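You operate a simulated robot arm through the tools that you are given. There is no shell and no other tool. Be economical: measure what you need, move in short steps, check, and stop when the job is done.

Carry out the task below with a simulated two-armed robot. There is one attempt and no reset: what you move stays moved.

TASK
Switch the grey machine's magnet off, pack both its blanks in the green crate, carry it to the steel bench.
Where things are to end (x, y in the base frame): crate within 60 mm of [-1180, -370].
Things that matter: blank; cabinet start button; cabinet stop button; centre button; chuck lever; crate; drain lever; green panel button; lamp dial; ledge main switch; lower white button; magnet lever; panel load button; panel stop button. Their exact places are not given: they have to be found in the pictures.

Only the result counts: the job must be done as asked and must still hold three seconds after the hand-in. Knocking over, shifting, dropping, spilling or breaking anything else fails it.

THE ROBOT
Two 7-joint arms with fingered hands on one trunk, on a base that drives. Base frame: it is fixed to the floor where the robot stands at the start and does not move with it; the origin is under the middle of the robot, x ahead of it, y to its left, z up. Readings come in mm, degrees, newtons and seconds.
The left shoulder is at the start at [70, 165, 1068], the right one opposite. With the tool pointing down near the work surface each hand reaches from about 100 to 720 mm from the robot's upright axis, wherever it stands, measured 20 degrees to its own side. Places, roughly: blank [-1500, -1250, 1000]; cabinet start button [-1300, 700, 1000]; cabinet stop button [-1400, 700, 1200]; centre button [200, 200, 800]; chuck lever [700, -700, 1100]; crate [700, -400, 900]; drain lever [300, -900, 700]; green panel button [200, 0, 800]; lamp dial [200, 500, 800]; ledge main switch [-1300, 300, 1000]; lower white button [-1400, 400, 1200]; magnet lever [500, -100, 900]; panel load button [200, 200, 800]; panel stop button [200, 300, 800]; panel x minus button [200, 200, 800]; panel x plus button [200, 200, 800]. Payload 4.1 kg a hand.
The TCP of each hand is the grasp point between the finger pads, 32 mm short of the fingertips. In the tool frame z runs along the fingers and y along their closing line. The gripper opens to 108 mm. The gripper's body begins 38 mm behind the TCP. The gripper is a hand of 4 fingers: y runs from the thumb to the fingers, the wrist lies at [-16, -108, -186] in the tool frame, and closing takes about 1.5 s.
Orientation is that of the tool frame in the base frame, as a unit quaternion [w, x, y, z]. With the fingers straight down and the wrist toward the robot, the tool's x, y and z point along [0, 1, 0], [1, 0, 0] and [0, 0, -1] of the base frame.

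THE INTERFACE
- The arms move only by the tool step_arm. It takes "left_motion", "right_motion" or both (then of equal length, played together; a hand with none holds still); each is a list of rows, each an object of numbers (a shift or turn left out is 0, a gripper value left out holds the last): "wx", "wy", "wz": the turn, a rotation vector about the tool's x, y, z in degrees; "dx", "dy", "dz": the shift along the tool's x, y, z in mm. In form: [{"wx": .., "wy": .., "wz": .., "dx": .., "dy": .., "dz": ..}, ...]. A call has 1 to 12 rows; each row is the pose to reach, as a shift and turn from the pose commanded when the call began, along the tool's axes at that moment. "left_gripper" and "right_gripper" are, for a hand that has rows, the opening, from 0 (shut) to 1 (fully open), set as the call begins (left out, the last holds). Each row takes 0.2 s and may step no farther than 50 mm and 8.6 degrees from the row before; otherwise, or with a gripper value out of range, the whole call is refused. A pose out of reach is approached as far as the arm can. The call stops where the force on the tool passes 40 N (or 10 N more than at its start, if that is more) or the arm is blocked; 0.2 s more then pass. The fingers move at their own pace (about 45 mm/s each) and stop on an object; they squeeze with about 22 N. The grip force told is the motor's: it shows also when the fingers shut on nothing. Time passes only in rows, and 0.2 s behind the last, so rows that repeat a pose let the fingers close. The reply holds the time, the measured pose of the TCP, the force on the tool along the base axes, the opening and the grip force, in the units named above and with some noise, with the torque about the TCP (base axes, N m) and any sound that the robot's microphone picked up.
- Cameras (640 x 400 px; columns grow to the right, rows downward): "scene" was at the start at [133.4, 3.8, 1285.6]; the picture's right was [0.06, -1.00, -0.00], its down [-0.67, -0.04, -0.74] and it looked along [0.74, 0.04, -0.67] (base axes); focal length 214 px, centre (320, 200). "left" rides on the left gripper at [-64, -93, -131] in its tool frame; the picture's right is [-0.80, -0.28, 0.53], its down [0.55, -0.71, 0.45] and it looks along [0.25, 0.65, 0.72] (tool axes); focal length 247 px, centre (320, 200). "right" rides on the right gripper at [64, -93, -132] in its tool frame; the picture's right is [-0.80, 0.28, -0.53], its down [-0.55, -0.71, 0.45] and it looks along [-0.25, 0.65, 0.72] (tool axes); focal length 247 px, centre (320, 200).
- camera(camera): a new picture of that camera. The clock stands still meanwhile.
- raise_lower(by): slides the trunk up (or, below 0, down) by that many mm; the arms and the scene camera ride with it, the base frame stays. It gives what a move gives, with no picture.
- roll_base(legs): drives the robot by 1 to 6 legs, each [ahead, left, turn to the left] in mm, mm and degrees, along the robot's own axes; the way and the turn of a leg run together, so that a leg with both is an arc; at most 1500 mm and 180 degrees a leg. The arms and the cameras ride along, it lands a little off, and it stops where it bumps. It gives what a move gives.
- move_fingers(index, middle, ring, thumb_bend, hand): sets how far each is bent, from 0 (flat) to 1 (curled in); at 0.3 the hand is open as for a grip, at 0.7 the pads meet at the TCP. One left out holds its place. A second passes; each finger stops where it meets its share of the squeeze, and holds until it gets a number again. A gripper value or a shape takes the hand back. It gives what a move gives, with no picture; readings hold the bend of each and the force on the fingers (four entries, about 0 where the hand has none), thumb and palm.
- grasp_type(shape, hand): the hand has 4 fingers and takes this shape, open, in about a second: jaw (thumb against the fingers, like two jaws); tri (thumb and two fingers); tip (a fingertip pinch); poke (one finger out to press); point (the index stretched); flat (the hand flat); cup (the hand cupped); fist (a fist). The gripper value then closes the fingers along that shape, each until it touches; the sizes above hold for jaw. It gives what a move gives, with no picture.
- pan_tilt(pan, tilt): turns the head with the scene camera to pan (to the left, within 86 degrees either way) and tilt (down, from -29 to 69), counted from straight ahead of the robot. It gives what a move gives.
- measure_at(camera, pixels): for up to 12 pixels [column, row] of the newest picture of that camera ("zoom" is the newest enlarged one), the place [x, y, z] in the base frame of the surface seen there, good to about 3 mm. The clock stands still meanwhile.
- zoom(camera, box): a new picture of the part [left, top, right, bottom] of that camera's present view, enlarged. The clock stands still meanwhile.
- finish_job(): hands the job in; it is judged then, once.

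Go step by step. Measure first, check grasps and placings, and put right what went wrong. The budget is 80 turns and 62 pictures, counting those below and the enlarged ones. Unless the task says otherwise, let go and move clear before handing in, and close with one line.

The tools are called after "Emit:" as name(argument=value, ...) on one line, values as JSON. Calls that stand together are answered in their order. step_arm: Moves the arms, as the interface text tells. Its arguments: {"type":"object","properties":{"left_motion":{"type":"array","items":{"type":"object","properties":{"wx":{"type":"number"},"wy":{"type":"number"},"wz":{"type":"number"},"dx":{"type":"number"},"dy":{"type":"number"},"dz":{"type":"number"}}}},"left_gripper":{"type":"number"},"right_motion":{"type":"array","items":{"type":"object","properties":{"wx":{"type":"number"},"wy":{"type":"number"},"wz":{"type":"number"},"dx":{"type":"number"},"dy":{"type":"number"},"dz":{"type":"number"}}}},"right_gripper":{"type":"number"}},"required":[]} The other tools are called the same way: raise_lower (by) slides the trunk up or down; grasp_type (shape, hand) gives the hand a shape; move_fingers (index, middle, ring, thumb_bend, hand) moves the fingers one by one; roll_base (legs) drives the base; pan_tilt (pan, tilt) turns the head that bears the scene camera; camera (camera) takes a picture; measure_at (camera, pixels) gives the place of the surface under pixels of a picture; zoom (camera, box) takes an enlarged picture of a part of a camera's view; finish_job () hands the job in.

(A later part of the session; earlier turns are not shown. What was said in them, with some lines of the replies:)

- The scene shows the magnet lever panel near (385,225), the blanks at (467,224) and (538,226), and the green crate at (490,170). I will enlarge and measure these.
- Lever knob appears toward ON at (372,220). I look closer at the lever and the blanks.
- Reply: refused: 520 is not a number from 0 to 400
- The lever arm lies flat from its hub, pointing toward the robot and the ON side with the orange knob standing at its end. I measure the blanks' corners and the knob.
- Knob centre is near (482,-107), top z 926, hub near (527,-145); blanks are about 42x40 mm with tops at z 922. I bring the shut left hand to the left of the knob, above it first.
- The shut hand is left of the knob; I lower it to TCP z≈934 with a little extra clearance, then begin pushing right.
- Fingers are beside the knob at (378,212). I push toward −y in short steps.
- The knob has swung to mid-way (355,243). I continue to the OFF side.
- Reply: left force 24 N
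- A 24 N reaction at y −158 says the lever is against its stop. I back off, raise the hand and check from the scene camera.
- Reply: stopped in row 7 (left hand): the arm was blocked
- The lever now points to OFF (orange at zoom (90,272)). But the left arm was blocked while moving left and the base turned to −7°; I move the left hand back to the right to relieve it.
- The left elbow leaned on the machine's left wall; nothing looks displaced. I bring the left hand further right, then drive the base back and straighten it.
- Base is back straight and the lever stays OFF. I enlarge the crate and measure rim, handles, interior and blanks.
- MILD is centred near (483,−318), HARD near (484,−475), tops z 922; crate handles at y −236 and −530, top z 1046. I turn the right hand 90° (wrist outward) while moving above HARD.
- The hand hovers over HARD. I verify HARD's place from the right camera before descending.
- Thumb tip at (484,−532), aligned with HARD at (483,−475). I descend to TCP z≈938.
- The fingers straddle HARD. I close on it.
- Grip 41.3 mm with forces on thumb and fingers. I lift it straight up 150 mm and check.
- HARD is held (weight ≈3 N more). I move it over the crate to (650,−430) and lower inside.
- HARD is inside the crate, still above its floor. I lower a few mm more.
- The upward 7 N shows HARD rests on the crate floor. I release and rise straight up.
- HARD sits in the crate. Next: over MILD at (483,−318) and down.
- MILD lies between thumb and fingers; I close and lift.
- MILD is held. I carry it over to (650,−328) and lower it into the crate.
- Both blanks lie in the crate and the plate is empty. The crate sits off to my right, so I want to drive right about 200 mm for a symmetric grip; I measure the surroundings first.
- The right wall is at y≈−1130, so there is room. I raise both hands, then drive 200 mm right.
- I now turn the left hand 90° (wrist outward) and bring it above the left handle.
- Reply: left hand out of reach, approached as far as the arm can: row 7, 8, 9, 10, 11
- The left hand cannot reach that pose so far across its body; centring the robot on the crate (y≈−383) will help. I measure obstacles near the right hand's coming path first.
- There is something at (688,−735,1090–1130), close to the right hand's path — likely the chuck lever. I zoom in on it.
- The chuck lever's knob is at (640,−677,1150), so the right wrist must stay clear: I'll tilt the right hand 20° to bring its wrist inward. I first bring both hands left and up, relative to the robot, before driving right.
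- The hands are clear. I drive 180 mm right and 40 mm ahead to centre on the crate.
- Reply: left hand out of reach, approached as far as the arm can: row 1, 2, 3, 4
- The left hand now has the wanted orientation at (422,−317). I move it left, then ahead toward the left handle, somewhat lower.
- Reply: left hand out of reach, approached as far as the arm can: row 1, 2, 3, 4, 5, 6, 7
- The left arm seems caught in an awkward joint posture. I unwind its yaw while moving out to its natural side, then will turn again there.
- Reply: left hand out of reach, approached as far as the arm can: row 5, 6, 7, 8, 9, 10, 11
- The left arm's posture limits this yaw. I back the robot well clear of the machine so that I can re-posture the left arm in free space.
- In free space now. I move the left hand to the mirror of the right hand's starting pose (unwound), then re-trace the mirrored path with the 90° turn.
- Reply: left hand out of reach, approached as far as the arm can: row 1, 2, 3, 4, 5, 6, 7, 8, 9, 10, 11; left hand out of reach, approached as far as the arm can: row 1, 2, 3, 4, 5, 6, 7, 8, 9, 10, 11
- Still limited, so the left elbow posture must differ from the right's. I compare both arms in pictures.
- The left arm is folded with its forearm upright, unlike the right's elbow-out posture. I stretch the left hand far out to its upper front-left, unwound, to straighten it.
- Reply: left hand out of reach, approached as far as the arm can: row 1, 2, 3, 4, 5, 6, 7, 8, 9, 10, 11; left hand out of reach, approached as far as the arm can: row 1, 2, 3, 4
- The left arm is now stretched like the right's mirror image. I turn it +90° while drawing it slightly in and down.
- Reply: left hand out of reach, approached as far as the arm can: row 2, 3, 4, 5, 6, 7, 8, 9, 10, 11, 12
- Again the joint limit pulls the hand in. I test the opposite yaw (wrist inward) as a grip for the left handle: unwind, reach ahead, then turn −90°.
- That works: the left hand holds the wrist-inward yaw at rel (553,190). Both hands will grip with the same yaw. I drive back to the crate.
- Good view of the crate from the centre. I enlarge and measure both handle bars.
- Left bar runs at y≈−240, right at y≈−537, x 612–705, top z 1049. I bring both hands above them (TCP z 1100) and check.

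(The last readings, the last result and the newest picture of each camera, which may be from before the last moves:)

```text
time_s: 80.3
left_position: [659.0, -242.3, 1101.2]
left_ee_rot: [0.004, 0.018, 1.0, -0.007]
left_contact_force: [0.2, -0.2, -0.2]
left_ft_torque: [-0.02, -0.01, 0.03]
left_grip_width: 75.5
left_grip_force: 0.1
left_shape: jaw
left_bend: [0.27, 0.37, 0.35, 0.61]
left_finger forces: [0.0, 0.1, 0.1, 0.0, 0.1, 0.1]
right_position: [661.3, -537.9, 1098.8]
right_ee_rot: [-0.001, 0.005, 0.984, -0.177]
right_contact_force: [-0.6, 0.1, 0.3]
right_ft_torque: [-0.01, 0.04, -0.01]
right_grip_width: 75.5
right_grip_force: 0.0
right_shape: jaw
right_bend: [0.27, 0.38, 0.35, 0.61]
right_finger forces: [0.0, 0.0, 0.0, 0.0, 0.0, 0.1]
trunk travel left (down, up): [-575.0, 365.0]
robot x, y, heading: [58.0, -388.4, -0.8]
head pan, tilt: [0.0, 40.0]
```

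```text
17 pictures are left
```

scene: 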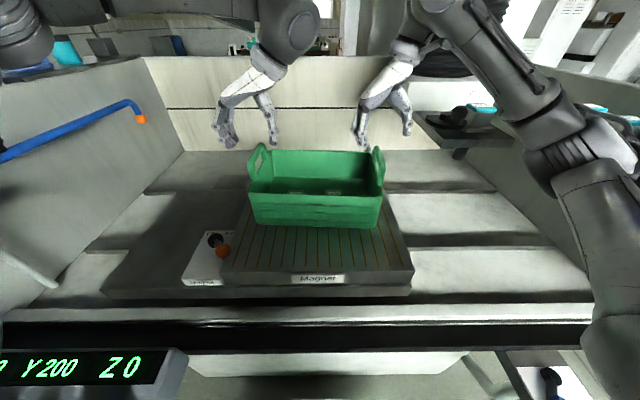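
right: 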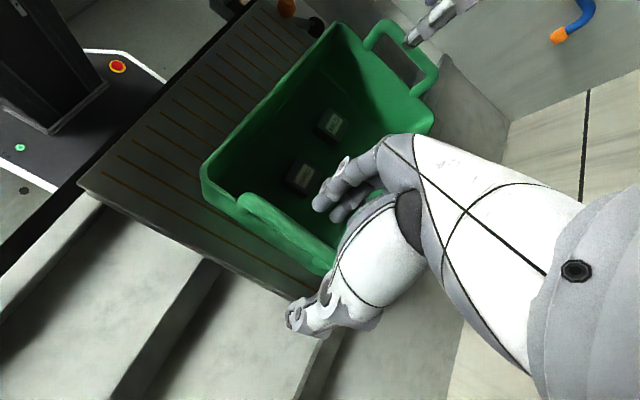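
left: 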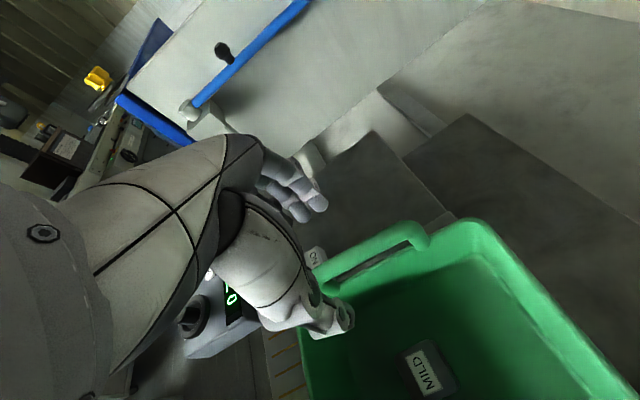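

Both hands straddle their bars. I descend to TCP z≈1041.

Emit:
step_arm(left_motion=[{"dz": 20, "dy": 1}, {"dz": 40, "dy": 2}, {"dz": 60, "dy": 2}], right_motion=[{"dy": 7, "dz": 18}, {"dy": 14, "dz": 36}, {"dy": 20, "dz": 54}])

Emit:
zoom(camera="scene", box=[200, 90, 440, 240])

```text
time_s: 81.1
left_position: [659.7, -240.5, 1042.6]
left_ee_rot: [0.005, 0.018, 1.0, -0.008]
left_contact_force: [-0.9, 0.1, 0.2]
left_ft_torque: [0.03, -0.02, 0.01]
left_grip_width: 75.4
left_grip_force: 0.0
left_shape: jaw
left_bend: [0.27, 0.37, 0.35, 0.61]
left_finger forces: [0.1, 0.0, 0.0, 0.0, 0.1, 0.1]
right_position: [660.2, -534.7, 1040.3]
right_ee_rot: [0.0, 0.004, 0.984, -0.177]
right_contact_force: [-0.2, -0.3, 0.4]
right_ft_torque: [-0.01, -0.01, 0.01]
right_grip_width: 75.5
right_grip_force: 0.1
right_shape: jaw
right_bend: [0.27, 0.38, 0.35, 0.61]
right_finger forces: [0.1, 0.1, 0.0, 0.0, 0.0, 0.0]
trunk travel left (down, up): [-575.0, 365.0]
robot x, y, heading: [60.8, -391.4, -0.4]
head pan, tilt: [0.0, 40.0]
```

```text
2.67 times, centred on (320, 165) of scene
```

zoom: 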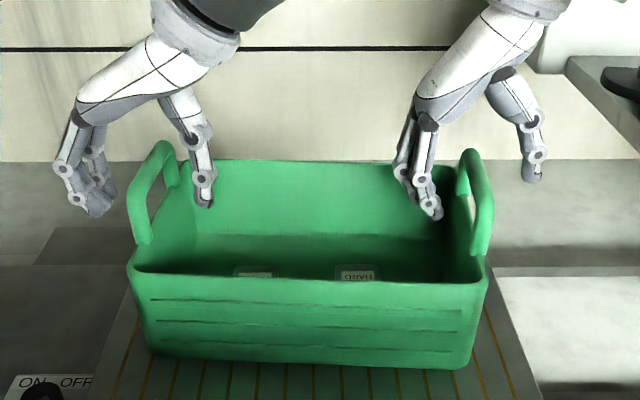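

Bars lie between thumb and fingers on both sides. I close both hands.

Emit:
step_arm(left_motion=[{}, {}, {}, {}, {}, {}, {}, {}, {}, {}], right_motion=[{}, {}, {}, {}, {}, {}, {}, {}, {}, {}], left_gripper=0, right_gripper=0)

Emit:
zoom(camera="scene", box=[200, 90, 440, 240])

```text
time_s: 83.3
left_position: [659.1, -241.5, 1043.2]
left_ee_rot: [0.006, 0.018, 1.0, -0.007]
left_contact_force: [-1.2, 1.2, -0.2]
left_ft_torque: [0.1, 0.0, -0.06]
left_grip_width: 0.0
left_grip_force: 21.6
left_shape: jaw
left_bend: [0.7, 0.7, 0.65, 0.69]
left_finger forces: [5.1, 0.0, 2.4, 0.0, 20.2, 0.1]
right_position: [661.1, -534.7, 1042.9]
right_ee_rot: [-0.001, 0.006, 0.984, -0.177]
right_contact_force: [-1.7, -1.6, 0.2]
right_ft_torque: [0.05, 0.05, 0.1]
right_grip_width: 0.0
right_grip_force: 21.9
right_shape: jaw
right_bend: [0.7, 0.7, 0.61, 0.7]
right_finger forces: [4.0, 0.0, 2.9, 0.0, 3.3, 0.1]
trunk travel left (down, up): [-575.0, 365.0]
robot x, y, heading: [60.3, -388.8, -0.4]
head pan, tilt: [0.0, 40.0]
```

```text
2.67 times, centred on (320, 165) of scene
```

zoom: 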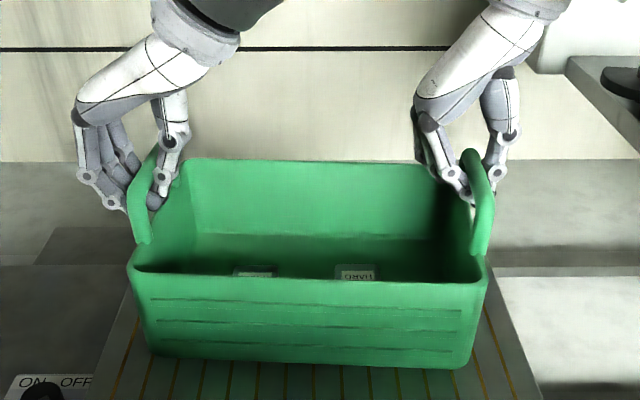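

Fingers have closed beneath the bars, caging them. I raise the trunk 30 mm as a test.

Emit:
raise_lower(by=30)

Emit:
zoom(camera="scene", box=[200, 90, 440, 240])

```text
time_s: 84.0
left_position: [660.2, -240.6, 1070.2]
left_ee_rot: [0.004, 0.019, 1.0, -0.008]
left_contact_force: [0.3, 1.1, -8.5]
left_ft_torque: [0.06, -0.04, -0.07]
left_grip_width: 0.0
left_grip_force: 22.0
left_shape: jaw
left_bend: [0.7, 0.7, 0.65, 0.69]
left_finger forces: [5.3, 0.3, 3.1, 0.0, 20.3, 0.0]
right_position: [662.1, -534.1, 1071.1]
right_ee_rot: [-0.002, 0.006, 0.984, -0.176]
right_contact_force: [0.1, -1.4, -6.6]
right_ft_torque: [0.06, 0.01, 0.06]
right_grip_width: 0.0
right_grip_force: 22.0
right_shape: jaw
right_bend: [0.7, 0.7, 0.61, 0.7]
right_finger forces: [5.6, 0.0, 2.6, 0.1, 2.0, 0.0]
trunk travel left (down, up): [-605.0, 335.0]
robot x, y, heading: [57.4, -386.5, -0.4]
head pan, tilt: [0.0, 40.0]
```

```text
2.67 times, centred on (320, 165) of scene
```

zoom: 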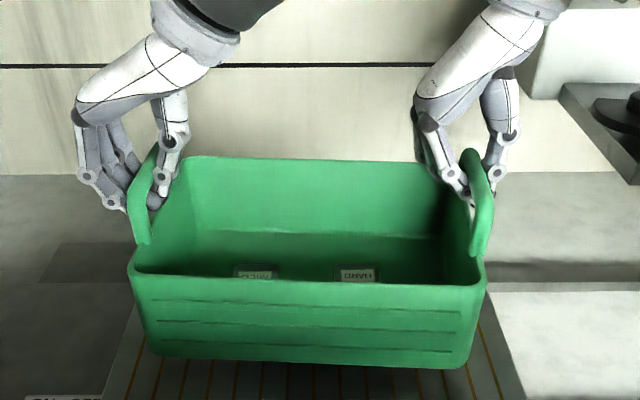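

The crate is lifted level (≈15 N in total). I raise 50 mm more, back straight out, and then turn right 90°.

Emit:
raise_lower(by=50)

Emit:
roll_base(legs=[[-360, 0, 0]])

Emit:
pan_tilt(pan=-85, tilt=20)

Emit:
camera(camera="scene")

```text
time_s: 84.9
left_position: [658.7, -240.8, 1122.1]
left_ee_rot: [0.004, 0.018, 1.0, -0.007]
left_contact_force: [-0.3, 1.8, -8.5]
left_ft_torque: [0.06, -0.06, -0.07]
left_grip_width: 0.0
left_grip_force: 22.2
left_shape: jaw
left_bend: [0.7, 0.7, 0.65, 0.69]
left_finger forces: [5.5, 0.2, 3.0, 0.1, 20.0, 0.0]
right_position: [662.4, -534.7, 1122.0]
right_ee_rot: [-0.002, 0.005, 0.984, -0.177]
right_contact_force: [0.4, -1.8, -6.8]
right_ft_torque: [0.07, -0.02, 0.05]
right_grip_width: 0.0
right_grip_force: 21.9
right_shape: jaw
right_bend: [0.7, 0.7, 0.61, 0.7]
right_finger forces: [5.3, 0.1, 2.8, 0.1, 1.9, 0.0]
trunk travel left (down, up): [-655.0, 285.0]
robot x, y, heading: [63.0, -386.6, -0.6]
head pan, tilt: [0.0, 40.0]
```

```text
time_s: 87.3
left_position: [296.6, -240.9, 1120.6]
left_ee_rot: [0.004, 0.022, 1.0, -0.008]
left_contact_force: [-0.1, 1.7, -8.3]
left_ft_torque: [0.05, -0.04, -0.07]
left_grip_width: 0.0
left_grip_force: 22.5
left_shape: jaw
left_bend: [0.7, 0.7, 0.66, 0.69]
left_finger forces: [5.4, 0.3, 3.3, 0.0, 20.1, 0.0]
right_position: [295.8, -534.4, 1121.5]
right_ee_rot: [-0.003, 0.009, 0.984, -0.177]
right_contact_force: [0.0, -1.0, -6.6]
right_ft_torque: [0.06, 0.02, 0.06]
right_grip_width: 0.1
right_grip_force: 21.8
right_shape: jaw
right_bend: [0.7, 0.7, 0.62, 0.7]
right_finger forces: [5.4, 0.0, 3.5, 0.1, 1.9, 0.0]
trunk travel left (down, up): [-655.0, 285.0]
robot x, y, heading: [-306.6, -382.5, -0.8]
head pan, tilt: [0.0, 40.0]
```

```text
time_s: 88.9
left_position: [295.7, -240.5, 1122.1]
left_ee_rot: [0.005, 0.023, 1.0, -0.007]
left_contact_force: [0.0, 0.4, -7.8]
left_ft_torque: [0.06, -0.04, -0.11]
left_grip_width: 0.4
left_grip_force: 21.6
left_shape: jaw
left_bend: [0.7, 0.7, 0.66, 0.69]
left_finger forces: [5.3, 0.3, 3.5, 0.0, 20.3, 0.0]
right_position: [295.7, -536.2, 1121.8]
right_ee_rot: [-0.003, 0.009, 0.984, -0.176]
right_contact_force: [0.6, 0.0, -7.8]
right_ft_torque: [0.06, -0.04, 0.05]
right_grip_width: 0.3
right_grip_force: 21.6
right_shape: jaw
right_bend: [0.7, 0.7, 0.62, 0.7]
right_finger forces: [5.5, 0.0, 3.4, 0.0, 1.8, 0.1]
trunk travel left (down, up): [-655.0, 285.0]
robot x, y, heading: [-303.1, -379.9, -1.1]
head pan, tilt: [-85.0, 20.0]
```

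```text
13 pictures are left
```

scene: 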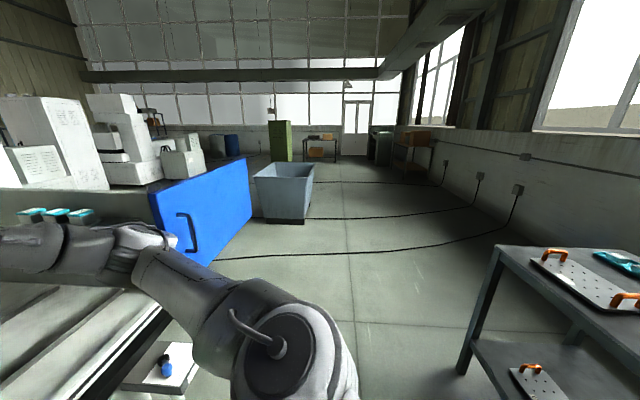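

A bench with orange-handled plates is at the right (behind me). I measure the bench edges and the blue door before turning.

Emit:
measure_at(camera="scene", pixels=[[505, 252], [545, 255], [630, 310], [600, 285], [590, 335], [470, 360], [625, 270], [620, 340], [215, 260], [245, 165], [170, 350], [350, 350]])

```text
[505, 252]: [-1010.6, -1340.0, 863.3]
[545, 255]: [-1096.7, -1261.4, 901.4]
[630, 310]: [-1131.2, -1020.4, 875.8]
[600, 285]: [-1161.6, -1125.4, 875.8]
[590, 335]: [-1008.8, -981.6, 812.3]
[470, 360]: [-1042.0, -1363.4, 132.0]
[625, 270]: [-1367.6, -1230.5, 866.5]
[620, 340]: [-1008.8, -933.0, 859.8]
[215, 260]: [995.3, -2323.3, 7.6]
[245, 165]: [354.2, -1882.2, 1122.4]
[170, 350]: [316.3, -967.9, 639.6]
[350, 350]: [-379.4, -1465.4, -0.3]
```

Bench front edge is at x≈−1009, top z≈866; nothing lies in the turning circle. I turn right 180° and look ahead.

Emit:
roll_base(legs=[[0, 0, -90], [0, 0, -89]])

Emit:
pan_tilt(pan=0, tilt=30)

Emit:
camera(camera="scene")

```text
time_s: 96.9
left_position: [-904.5, -523.1, 1121.9]
left_ee_rot: [-0.008, 1.0, -0.021, -0.004]
left_contact_force: [-0.6, -1.3, -8.2]
left_ft_torque: [-0.05, 0.02, -0.05]
left_grip_width: 0.0
left_grip_force: 21.9
left_shape: jaw
left_bend: [0.7, 0.7, 0.66, 0.69]
left_finger forces: [5.8, 0.3, 3.4, 0.0, 20.1, 0.0]
right_position: [-904.1, -228.7, 1122.6]
right_ee_rot: [-0.177, 0.984, -0.008, 0.002]
right_contact_force: [-0.8, 0.9, -6.7]
right_ft_torque: [-0.02, -0.03, 0.05]
right_grip_width: 0.0
right_grip_force: 22.3
right_shape: jaw
right_bend: [0.7, 0.7, 0.63, 0.7]
right_finger forces: [5.8, 0.1, 2.3, 0.0, 1.4, 0.0]
trunk travel left (down, up): [-655.0, 285.0]
robot x, y, heading: [-297.3, -382.2, 179.0]
head pan, tilt: [-85.0, 20.0]
```

```text
time_s: 98.5
left_position: [-904.4, -522.5, 1121.1]
left_ee_rot: [-0.006, 1.0, -0.021, -0.004]
left_contact_force: [-1.0, -1.6, -8.1]
left_ft_torque: [-0.05, 0.04, -0.05]
left_grip_width: 0.0
left_grip_force: 21.9
left_shape: jaw
left_bend: [0.7, 0.7, 0.66, 0.69]
left_finger forces: [5.8, 0.3, 3.4, 0.0, 20.1, 0.1]
right_position: [-905.1, -227.2, 1122.5]
right_ee_rot: [-0.177, 0.984, -0.008, 0.002]
right_contact_force: [0.0, -0.5, -6.7]
right_ft_torque: [-0.04, -0.01, 0.05]
right_grip_width: 0.0
right_grip_force: 22.6
right_shape: jaw
right_bend: [0.7, 0.7, 0.63, 0.7]
right_finger forces: [5.7, 0.0, 2.5, 0.1, 1.3, 0.1]
trunk travel left (down, up): [-655.0, 285.0]
robot x, y, heading: [-302.6, -375.3, 179.0]
head pan, tilt: [0.0, 30.0]
```

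```text
12 pictures are left
```

scene: 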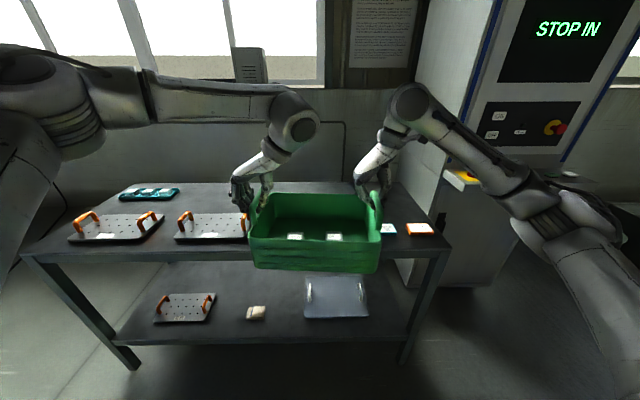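

The bench lies ahead; plates on the left at (210,228), cards at (388,229) and (420,229) on the right, the cabinet at the right near my elbow. I measure them.

Emit:
measure_at(camera="scene", pixels=[[248, 228], [240, 218], [195, 240], [385, 232], [410, 232], [434, 232], [462, 178], [440, 130], [300, 188], [230, 188], [440, 245], [230, 255]])

Emit:
zoom(camera="scene", box=[200, 150, 480, 290])

Emit:
measure_at(camera="zoom", pixels=[[110, 175], [405, 185], [440, 185], [470, 185], [530, 190], [110, 235], [300, 260], [340, 100], [420, 130], [490, 120], [600, 65], [250, 90]])

```text
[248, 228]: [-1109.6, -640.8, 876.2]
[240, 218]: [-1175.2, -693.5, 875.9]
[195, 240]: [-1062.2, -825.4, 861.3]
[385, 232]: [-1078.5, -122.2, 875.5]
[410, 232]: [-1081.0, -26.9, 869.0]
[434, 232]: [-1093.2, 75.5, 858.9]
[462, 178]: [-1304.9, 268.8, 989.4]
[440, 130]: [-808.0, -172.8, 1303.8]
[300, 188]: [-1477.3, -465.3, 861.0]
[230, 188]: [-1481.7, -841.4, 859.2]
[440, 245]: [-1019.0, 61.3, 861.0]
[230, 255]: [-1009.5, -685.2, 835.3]
```

```text
2.29 times, centred on (340, 220) of scene
```

zoom: 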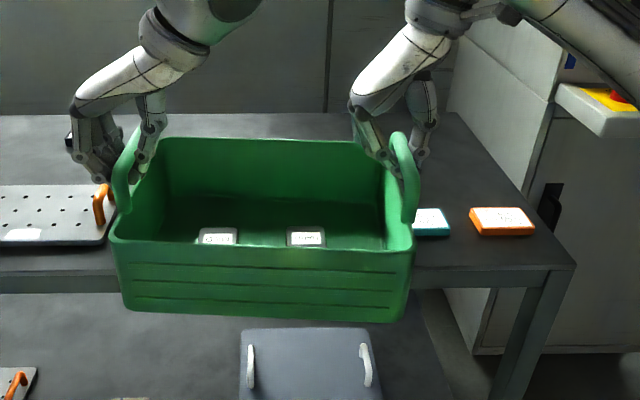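

```text
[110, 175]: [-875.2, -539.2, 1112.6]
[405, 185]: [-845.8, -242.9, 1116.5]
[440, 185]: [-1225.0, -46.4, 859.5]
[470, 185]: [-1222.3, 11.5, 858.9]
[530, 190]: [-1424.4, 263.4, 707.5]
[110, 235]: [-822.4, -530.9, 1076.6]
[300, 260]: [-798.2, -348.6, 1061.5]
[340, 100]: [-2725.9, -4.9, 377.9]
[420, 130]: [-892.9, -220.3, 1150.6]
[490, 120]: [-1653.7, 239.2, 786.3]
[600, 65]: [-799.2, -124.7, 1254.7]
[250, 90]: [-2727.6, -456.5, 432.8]
```

Bench top z≈860 spans x −1010…−1480; the plate's right edge is at y≈−640 and the cyan card starts near y≈−180. The landing spot is hidden behind the crate, so I swing 25° left briefly to look at it.

Emit:
roll_base(legs=[[0, 0, 28]])

Emit:
pan_tilt(pan=-28, tilt=30)

Emit:
camera(camera="scene")

```text
time_s: 100.3
left_position: [-760.6, -793.6, 1121.9]
left_ee_rot: [-0.006, 0.973, 0.229, -0.006]
left_contact_force: [0.5, -1.0, -8.4]
left_ft_torque: [-0.04, 0.0, -0.04]
left_grip_width: 0.1
left_grip_force: 21.6
left_shape: jaw
left_bend: [0.7, 0.7, 0.66, 0.69]
left_finger forces: [5.7, 0.4, 3.4, 0.0, 20.0, 0.0]
right_position: [-903.8, -537.7, 1121.6]
right_ee_rot: [-0.171, 0.955, 0.238, -0.043]
right_contact_force: [-0.4, 1.7, -7.5]
right_ft_torque: [-0.04, -0.02, 0.01]
right_grip_width: 0.2
right_grip_force: 21.6
right_shape: jaw
right_bend: [0.7, 0.7, 0.64, 0.7]
right_finger forces: [5.9, 0.0, 2.5, 0.0, 1.2, 0.0]
trunk travel left (down, up): [-655.0, 285.0]
robot x, y, heading: [-302.6, -378.9, -152.0]
head pan, tilt: [0.0, 30.0]
```

```text
time_s: 101.2
left_position: [-759.4, -794.2, 1120.9]
left_ee_rot: [-0.006, 0.973, 0.229, -0.005]
left_contact_force: [0.4, -1.2, -8.6]
left_ft_torque: [-0.06, -0.02, -0.09]
left_grip_width: 0.1
left_grip_force: 22.6
left_shape: jaw
left_bend: [0.7, 0.7, 0.66, 0.69]
left_finger forces: [5.6, 0.4, 3.4, 0.0, 20.2, 0.0]
right_position: [-903.5, -537.6, 1121.9]
right_ee_rot: [-0.171, 0.955, 0.238, -0.042]
right_contact_force: [-0.1, 0.6, -6.4]
right_ft_torque: [-0.02, -0.02, 0.04]
right_grip_width: 0.0
right_grip_force: 22.1
right_shape: jaw
right_bend: [0.7, 0.7, 0.64, 0.7]
right_finger forces: [5.9, 0.0, 2.5, 0.0, 1.1, 0.0]
trunk travel left (down, up): [-655.0, 285.0]
robot x, y, heading: [-300.7, -381.0, -152.1]
head pan, tilt: [-28.0, 30.0]
```

```text
10 pictures are left
```

scene: 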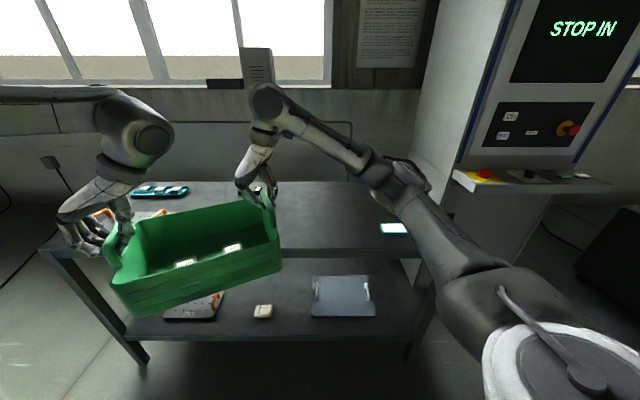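

The bench between (285,220) and (375,228) is clear, with the cyan card starting at (380,228). I measure and turn back.

Emit:
measure_at(camera="scene", pixels=[[379, 230], [384, 223], [375, 235], [290, 220], [320, 200], [340, 240], [350, 220], [330, 250], [300, 250], [435, 220], [470, 185], [300, 230]])

Emit:
roll_base(legs=[[0, 0, -28]])

Emit:
pan_tilt(pan=0, tilt=40)

```text
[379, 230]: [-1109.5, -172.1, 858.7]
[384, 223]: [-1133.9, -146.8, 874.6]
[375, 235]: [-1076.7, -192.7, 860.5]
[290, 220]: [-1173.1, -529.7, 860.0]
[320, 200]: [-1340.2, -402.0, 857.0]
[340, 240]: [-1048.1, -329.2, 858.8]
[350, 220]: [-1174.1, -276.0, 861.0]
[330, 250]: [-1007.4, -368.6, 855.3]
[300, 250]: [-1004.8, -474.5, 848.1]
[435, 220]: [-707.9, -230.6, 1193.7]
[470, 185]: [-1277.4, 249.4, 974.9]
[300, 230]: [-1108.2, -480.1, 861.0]
```

```text
time_s: 103.0
left_position: [-899.4, -539.4, 1121.9]
left_ee_rot: [-0.007, 1.0, -0.008, -0.004]
left_contact_force: [-0.2, -0.5, -7.8]
left_ft_torque: [-0.01, 0.01, -0.07]
left_grip_width: 0.0
left_grip_force: 21.9
left_shape: jaw
left_bend: [0.7, 0.7, 0.66, 0.69]
left_finger forces: [5.8, 0.4, 3.4, 0.0, 20.2, 0.0]
right_position: [-908.1, -244.1, 1122.3]
right_ee_rot: [-0.176, 0.984, 0.005, -0.001]
right_contact_force: [0.2, 1.6, -7.1]
right_ft_torque: [-0.05, 0.0, 0.02]
right_grip_width: 0.1
right_grip_force: 22.0
right_shape: jaw
right_bend: [0.7, 0.7, 0.64, 0.7]
right_finger forces: [5.9, 0.0, 2.4, 0.0, 1.2, 0.0]
trunk travel left (down, up): [-655.0, 285.0]
robot x, y, heading: [-305.4, -379.8, -179.5]
head pan, tilt: [-28.0, 30.0]
```

```text
time_s: 104.0
left_position: [-899.6, -538.3, 1121.0]
left_ee_rot: [-0.008, 1.0, -0.008, -0.003]
left_contact_force: [-0.2, 0.4, -8.0]
left_ft_torque: [-0.04, 0.02, -0.09]
left_grip_width: 0.0
left_grip_force: 22.1
left_shape: jaw
left_bend: [0.7, 0.7, 0.66, 0.69]
left_finger forces: [5.8, 0.4, 3.5, 0.0, 20.3, 0.1]
right_position: [-906.9, -244.4, 1121.2]
right_ee_rot: [-0.176, 0.984, 0.005, 0.0]
right_contact_force: [-0.1, 0.4, -6.6]
right_ft_torque: [-0.04, -0.04, 0.05]
right_grip_width: 0.1
right_grip_force: 22.0
right_shape: jaw
right_bend: [0.7, 0.7, 0.64, 0.7]
right_finger forces: [6.1, 0.1, 2.5, 0.1, 1.0, 0.1]
trunk travel left (down, up): [-655.0, 285.0]
robot x, y, heading: [-304.1, -379.9, -179.5]
head pan, tilt: [0.0, 40.0]
```

Crate centre is (−903,−391). I drive 275 mm ahead over the landing spot.

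Emit:
roll_base(legs=[[275, -8, 0]])

Emit:
camera(camera="scene")

```text
time_s: 105.9
left_position: [-1181.4, -528.3, 1122.9]
left_ee_rot: [-0.007, 1.0, -0.011, -0.004]
left_contact_force: [-0.2, -0.9, -8.2]
left_ft_torque: [-0.07, 0.08, -0.09]
left_grip_width: 0.0
left_grip_force: 21.8
left_shape: jaw
left_bend: [0.7, 0.7, 0.66, 0.69]
left_finger forces: [5.8, 0.4, 3.8, 0.0, 20.1, 0.0]
right_position: [-1187.5, -235.0, 1120.7]
right_ee_rot: [-0.176, 0.984, 0.002, 0.001]
right_contact_force: [0.7, 1.1, -6.8]
right_ft_torque: [-0.02, -0.02, 0.02]
right_grip_width: 0.0
right_grip_force: 21.8
right_shape: jaw
right_bend: [0.7, 0.7, 0.66, 0.7]
right_finger forces: [6.0, 0.0, 3.3, 0.1, 1.0, 0.0]
trunk travel left (down, up): [-655.0, 285.0]
robot x, y, heading: [-583.1, -375.5, -179.7]
head pan, tilt: [0.0, 40.0]
```

```text
9 pictures are left
```

scene: 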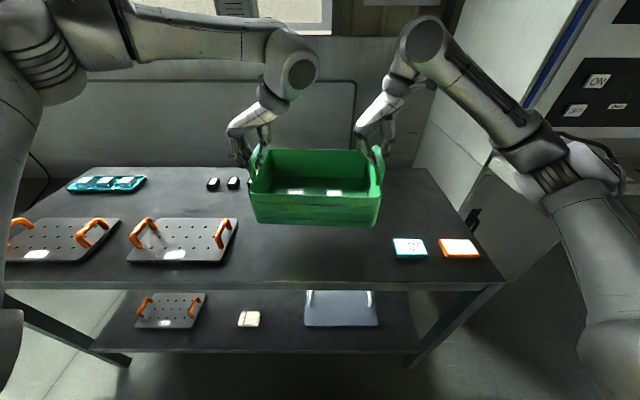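

The crate hovers over clear bench at (−1184,−382). Two small blocks stand at (213,184) and (233,184); I check those and the arm's clearances before lowering.

Emit:
measure_at(camera="scene", pixels=[[213, 184], [236, 184], [246, 184], [236, 230], [394, 248], [560, 200], [540, 170], [610, 170], [580, 230], [470, 215], [240, 160], [520, 140]])

Emit:
zoom(camera="scene", box=[190, 130, 430, 270])

```text
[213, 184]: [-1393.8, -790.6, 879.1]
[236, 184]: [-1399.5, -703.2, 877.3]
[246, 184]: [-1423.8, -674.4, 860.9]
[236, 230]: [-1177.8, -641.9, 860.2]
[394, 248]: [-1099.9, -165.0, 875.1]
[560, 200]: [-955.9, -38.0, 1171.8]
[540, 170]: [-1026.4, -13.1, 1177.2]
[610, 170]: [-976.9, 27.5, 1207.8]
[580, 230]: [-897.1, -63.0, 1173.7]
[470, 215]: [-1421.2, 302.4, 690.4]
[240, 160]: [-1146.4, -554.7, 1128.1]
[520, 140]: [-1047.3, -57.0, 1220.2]
```

```text
2.67 times, centred on (310, 200) of scene
```

zoom: 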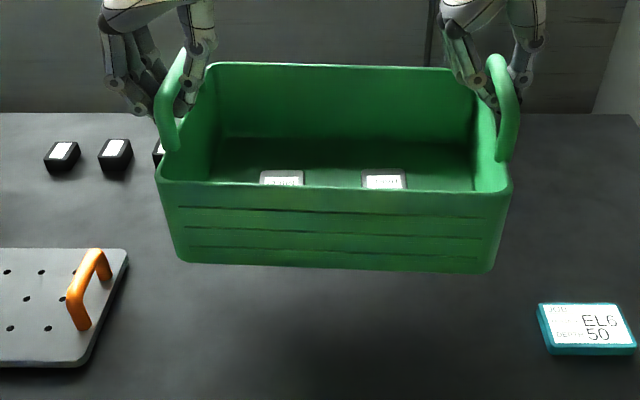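

Nothing lies in the footprint and the arms have room. I lower the trunk 100 mm, then more finely.

Emit:
raise_lower(by=-100)

Emit:
raise_lower(by=-10)

```text
time_s: 107.2
left_position: [-1181.8, -529.1, 1022.4]
left_ee_rot: [-0.007, 1.0, -0.01, -0.004]
left_contact_force: [1.4, -1.4, -7.1]
left_ft_torque: [-0.04, 0.03, -0.12]
left_grip_width: 0.1
left_grip_force: 22.5
left_shape: jaw
left_bend: [0.7, 0.7, 0.66, 0.69]
left_finger forces: [5.8, 0.3, 3.7, 0.1, 20.3, 0.0]
right_position: [-1187.9, -234.6, 1020.9]
right_ee_rot: [-0.177, 0.984, 0.003, 0.001]
right_contact_force: [0.0, 0.1, -5.6]
right_ft_torque: [-0.06, -0.04, 0.04]
right_grip_width: 0.0
right_grip_force: 21.7
right_shape: jaw
right_bend: [0.7, 0.7, 0.66, 0.7]
right_finger forces: [6.0, 0.0, 3.4, 0.0, 0.9, 0.0]
trunk travel left (down, up): [-555.0, 385.0]
robot x, y, heading: [-587.4, -373.0, -179.8]
head pan, tilt: [0.0, 40.0]
```

```text
time_s: 107.8
left_position: [-1181.5, -528.0, 1012.7]
left_ee_rot: [-0.007, 1.0, -0.011, -0.005]
left_contact_force: [0.6, -0.7, -7.1]
left_ft_torque: [-0.03, 0.05, -0.1]
left_grip_width: 0.0
left_grip_force: 21.6
left_shape: jaw
left_bend: [0.7, 0.7, 0.66, 0.69]
left_finger forces: [5.7, 0.4, 3.8, 0.1, 20.2, 0.1]
right_position: [-1189.0, -233.9, 1012.4]
right_ee_rot: [-0.176, 0.984, 0.002, 0.0]
right_contact_force: [-0.6, 0.3, -7.2]
right_ft_torque: [-0.05, -0.03, 0.04]
right_grip_width: 0.1
right_grip_force: 21.9
right_shape: jaw
right_bend: [0.7, 0.7, 0.66, 0.7]
right_finger forces: [6.1, 0.0, 3.2, 0.1, 1.1, 0.0]
trunk travel left (down, up): [-545.0, 395.0]
robot x, y, heading: [-584.2, -371.9, -180.1]
head pan, tilt: [0.0, 40.0]
```

Emit:
raise_lower(by=-6)

Emit:
raise_lower(by=-4)

```text
time_s: 108.4
left_position: [-1181.3, -528.5, 1005.5]
left_ee_rot: [-0.007, 1.0, -0.011, -0.004]
left_contact_force: [0.3, -0.7, -8.0]
left_ft_torque: [-0.04, 0.02, -0.09]
left_grip_width: 0.0
left_grip_force: 22.5
left_shape: jaw
left_bend: [0.7, 0.7, 0.66, 0.69]
left_finger forces: [5.9, 0.4, 3.6, 0.0, 20.4, 0.1]
right_position: [-1189.1, -234.8, 1004.3]
right_ee_rot: [-0.175, 0.985, 0.001, 0.001]
right_contact_force: [-1.1, 1.7, -6.2]
right_ft_torque: [-0.04, -0.04, 0.05]
right_grip_width: 0.3
right_grip_force: 21.9
right_shape: jaw
right_bend: [0.7, 0.7, 0.66, 0.7]
right_finger forces: [6.0, 0.0, 3.7, 0.0, 1.0, 0.0]
trunk travel left (down, up): [-539.0, 401.0]
robot x, y, heading: [-583.8, -374.3, -179.9]
head pan, tilt: [0.0, 40.0]
```

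```text
time_s: 108.9
left_position: [-1182.0, -527.5, 1003.3]
left_ee_rot: [-0.008, 1.0, -0.011, -0.004]
left_contact_force: [0.2, -1.4, -3.5]
left_ft_torque: [-0.08, -0.04, -0.08]
left_grip_width: 0.1
left_grip_force: 21.8
left_shape: jaw
left_bend: [0.7, 0.7, 0.66, 0.7]
left_finger forces: [5.4, 0.2, 3.7, 0.0, 19.9, 0.0]
right_position: [-1188.5, -233.9, 1003.3]
right_ee_rot: [-0.176, 0.984, 0.002, -0.001]
right_contact_force: [-0.1, 0.5, -0.4]
right_ft_torque: [-0.04, -0.14, 0.06]
right_grip_width: 0.0
right_grip_force: 22.0
right_shape: jaw
right_bend: [0.7, 0.7, 0.67, 0.7]
right_finger forces: [3.7, 0.1, 4.2, 0.0, 2.2, 0.0]
trunk travel left (down, up): [-535.0, 405.0]
robot x, y, heading: [-584.7, -372.3, -179.9]
head pan, tilt: [0.0, 40.0]
```

Load is easing: the crate touches the bench. I go 2 mm lower and open both hands.

Emit:
raise_lower(by=-2)

Emit:
step_arm(left_motion=[{}, {}, {}, {}, {}, {}, {}, {}], right_motion=[{}, {}, {}, {}, {}, {}, {}, {}], left_gripper=0.7, right_gripper=0.7)

Emit:
zoom(camera="scene", box=[190, 110, 430, 260])

```text
time_s: 109.4
left_position: [-1180.7, -528.3, 1002.3]
left_ee_rot: [-0.008, 1.0, -0.011, -0.005]
left_contact_force: [-5.2, -0.8, 6.1]
left_ft_torque: [-0.07, 0.01, -0.13]
left_grip_width: 0.0
left_grip_force: 22.4
left_shape: jaw
left_bend: [0.7, 0.7, 0.65, 0.7]
left_finger forces: [3.9, 0.0, 5.0, 0.0, 1.3, 0.1]
right_position: [-1187.6, -234.3, 1001.6]
right_ee_rot: [-0.176, 0.984, 0.002, -0.001]
right_contact_force: [-0.5, 2.8, 5.2]
right_ft_torque: [-0.03, -0.06, 0.05]
right_grip_width: 0.2
right_grip_force: 21.9
right_shape: jaw
right_bend: [0.7, 0.7, 0.71, 0.71]
right_finger forces: [1.7, 0.0, 2.6, 0.0, 5.2, 0.0]
trunk travel left (down, up): [-533.0, 407.0]
robot x, y, heading: [-586.5, -372.2, -179.9]
head pan, tilt: [0.0, 40.0]
```

```text
time_s: 111.2
left_position: [-1180.9, -526.7, 1002.0]
left_ee_rot: [-0.007, 1.0, -0.011, -0.005]
left_contact_force: [0.1, 0.1, 0.3]
left_ft_torque: [0.03, -0.01, 0.05]
left_grip_width: 75.3
left_grip_force: 0.1
left_shape: jaw
left_bend: [0.27, 0.38, 0.35, 0.61]
left_finger forces: [0.0, 0.1, 0.1, 0.0, 0.0, 0.0]
right_position: [-1187.5, -233.5, 999.7]
right_ee_rot: [-0.176, 0.984, 0.002, -0.001]
right_contact_force: [0.3, 0.3, 0.2]
right_ft_torque: [-0.03, -0.05, -0.04]
right_grip_width: 75.4
right_grip_force: 0.2
right_shape: jaw
right_bend: [0.27, 0.38, 0.35, 0.61]
right_finger forces: [0.0, 0.0, 0.0, 0.1, 0.0, 0.0]
trunk travel left (down, up): [-533.0, 407.0]
robot x, y, heading: [-586.6, -375.2, -179.8]
head pan, tilt: [0.0, 40.0]
```

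```text
2.67 times, centred on (310, 185) of scene
```

zoom: 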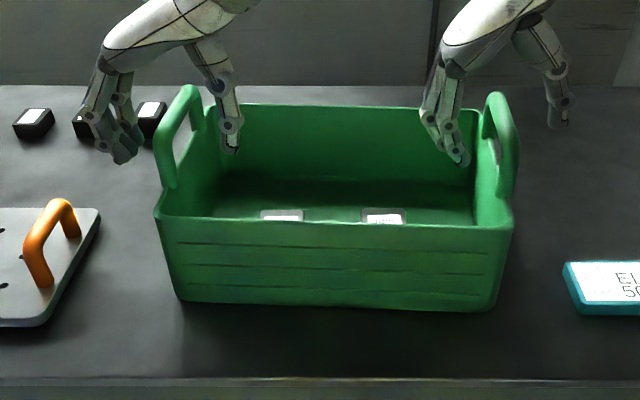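

The crate stands on the bench with both hands open and free. I raise the trunk 150 mm, back away and check.

Emit:
raise_lower(by=150)

Emit:
roll_base(legs=[[-300, 0, 0]])

Emit:
camera(camera="scene")

Emit:
zoom(camera="scene", box=[190, 100, 450, 260])

```text
time_s: 113.0
left_position: [-1180.1, -528.3, 1150.1]
left_ee_rot: [-0.007, 1.0, -0.01, -0.004]
left_contact_force: [0.4, -0.2, -0.1]
left_ft_torque: [0.01, 0.02, 0.02]
left_grip_width: 75.4
left_grip_force: 0.0
left_shape: jaw
left_bend: [0.27, 0.38, 0.35, 0.61]
left_finger forces: [0.0, 0.0, 0.1, 0.0, 0.1, 0.0]
right_position: [-1187.5, -235.3, 1151.1]
right_ee_rot: [-0.177, 0.984, 0.001, 0.0]
right_contact_force: [-0.4, 0.2, -0.6]
right_ft_torque: [0.0, -0.02, 0.02]
right_grip_width: 75.4
right_grip_force: 0.0
right_shape: jaw
right_bend: [0.27, 0.38, 0.35, 0.61]
right_finger forces: [0.0, 0.1, 0.0, 0.0, 0.1, 0.0]
trunk travel left (down, up): [-683.0, 257.0]
robot x, y, heading: [-585.1, -375.6, -179.7]
head pan, tilt: [0.0, 40.0]
```

```text
time_s: 115.0
left_position: [-884.9, -526.4, 1150.7]
left_ee_rot: [-0.007, 1.0, -0.013, -0.003]
left_contact_force: [0.2, 0.1, -0.5]
left_ft_torque: [-0.01, 0.02, 0.01]
left_grip_width: 75.2
left_grip_force: 0.1
left_shape: jaw
left_bend: [0.27, 0.38, 0.35, 0.61]
left_finger forces: [0.0, 0.0, 0.1, 0.0, 0.0, 0.1]
right_position: [-891.8, -231.9, 1150.0]
right_ee_rot: [-0.177, 0.984, 0.001, -0.001]
right_contact_force: [0.1, -0.2, -0.2]
right_ft_torque: [0.03, -0.02, -0.03]
right_grip_width: 75.5
right_grip_force: 0.1
right_shape: jaw
right_bend: [0.27, 0.38, 0.35, 0.61]
right_finger forces: [0.0, 0.0, 0.0, 0.0, 0.0, 0.0]
trunk travel left (down, up): [-683.0, 257.0]
robot x, y, heading: [-286.0, -372.6, -180.0]
head pan, tilt: [0.0, 40.0]
```

```text
6 pictures are left
```

scene: 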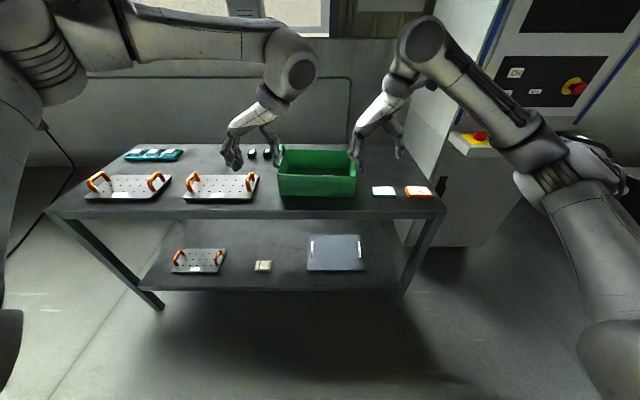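

```text
2.46 times, centred on (320, 180) of scene
```

zoom: 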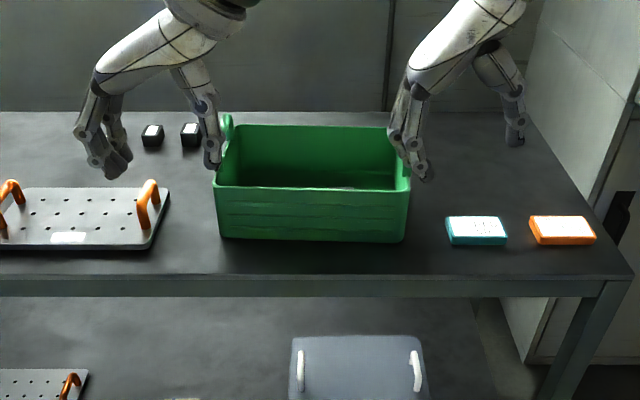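

The crate stands on the steel bench at about (−1184,−381) with both blanks inside, the lever is OFF and the hands are clear. I hand in.

Emit:
finish_job()

```text
The job is handed in.
```

The job is handed in: the magnet lever is at OFF, and both blanks (MILD and HARD) are in the green crate. The crate is on the steel bench at about (−1184, −381), roughly 12 mm from the target. Early on, the left elbow was blocked, apparently against the machine's left wall, and the base shifted about 50 mm. I drove it back, and the pictures showed nothing displaced.
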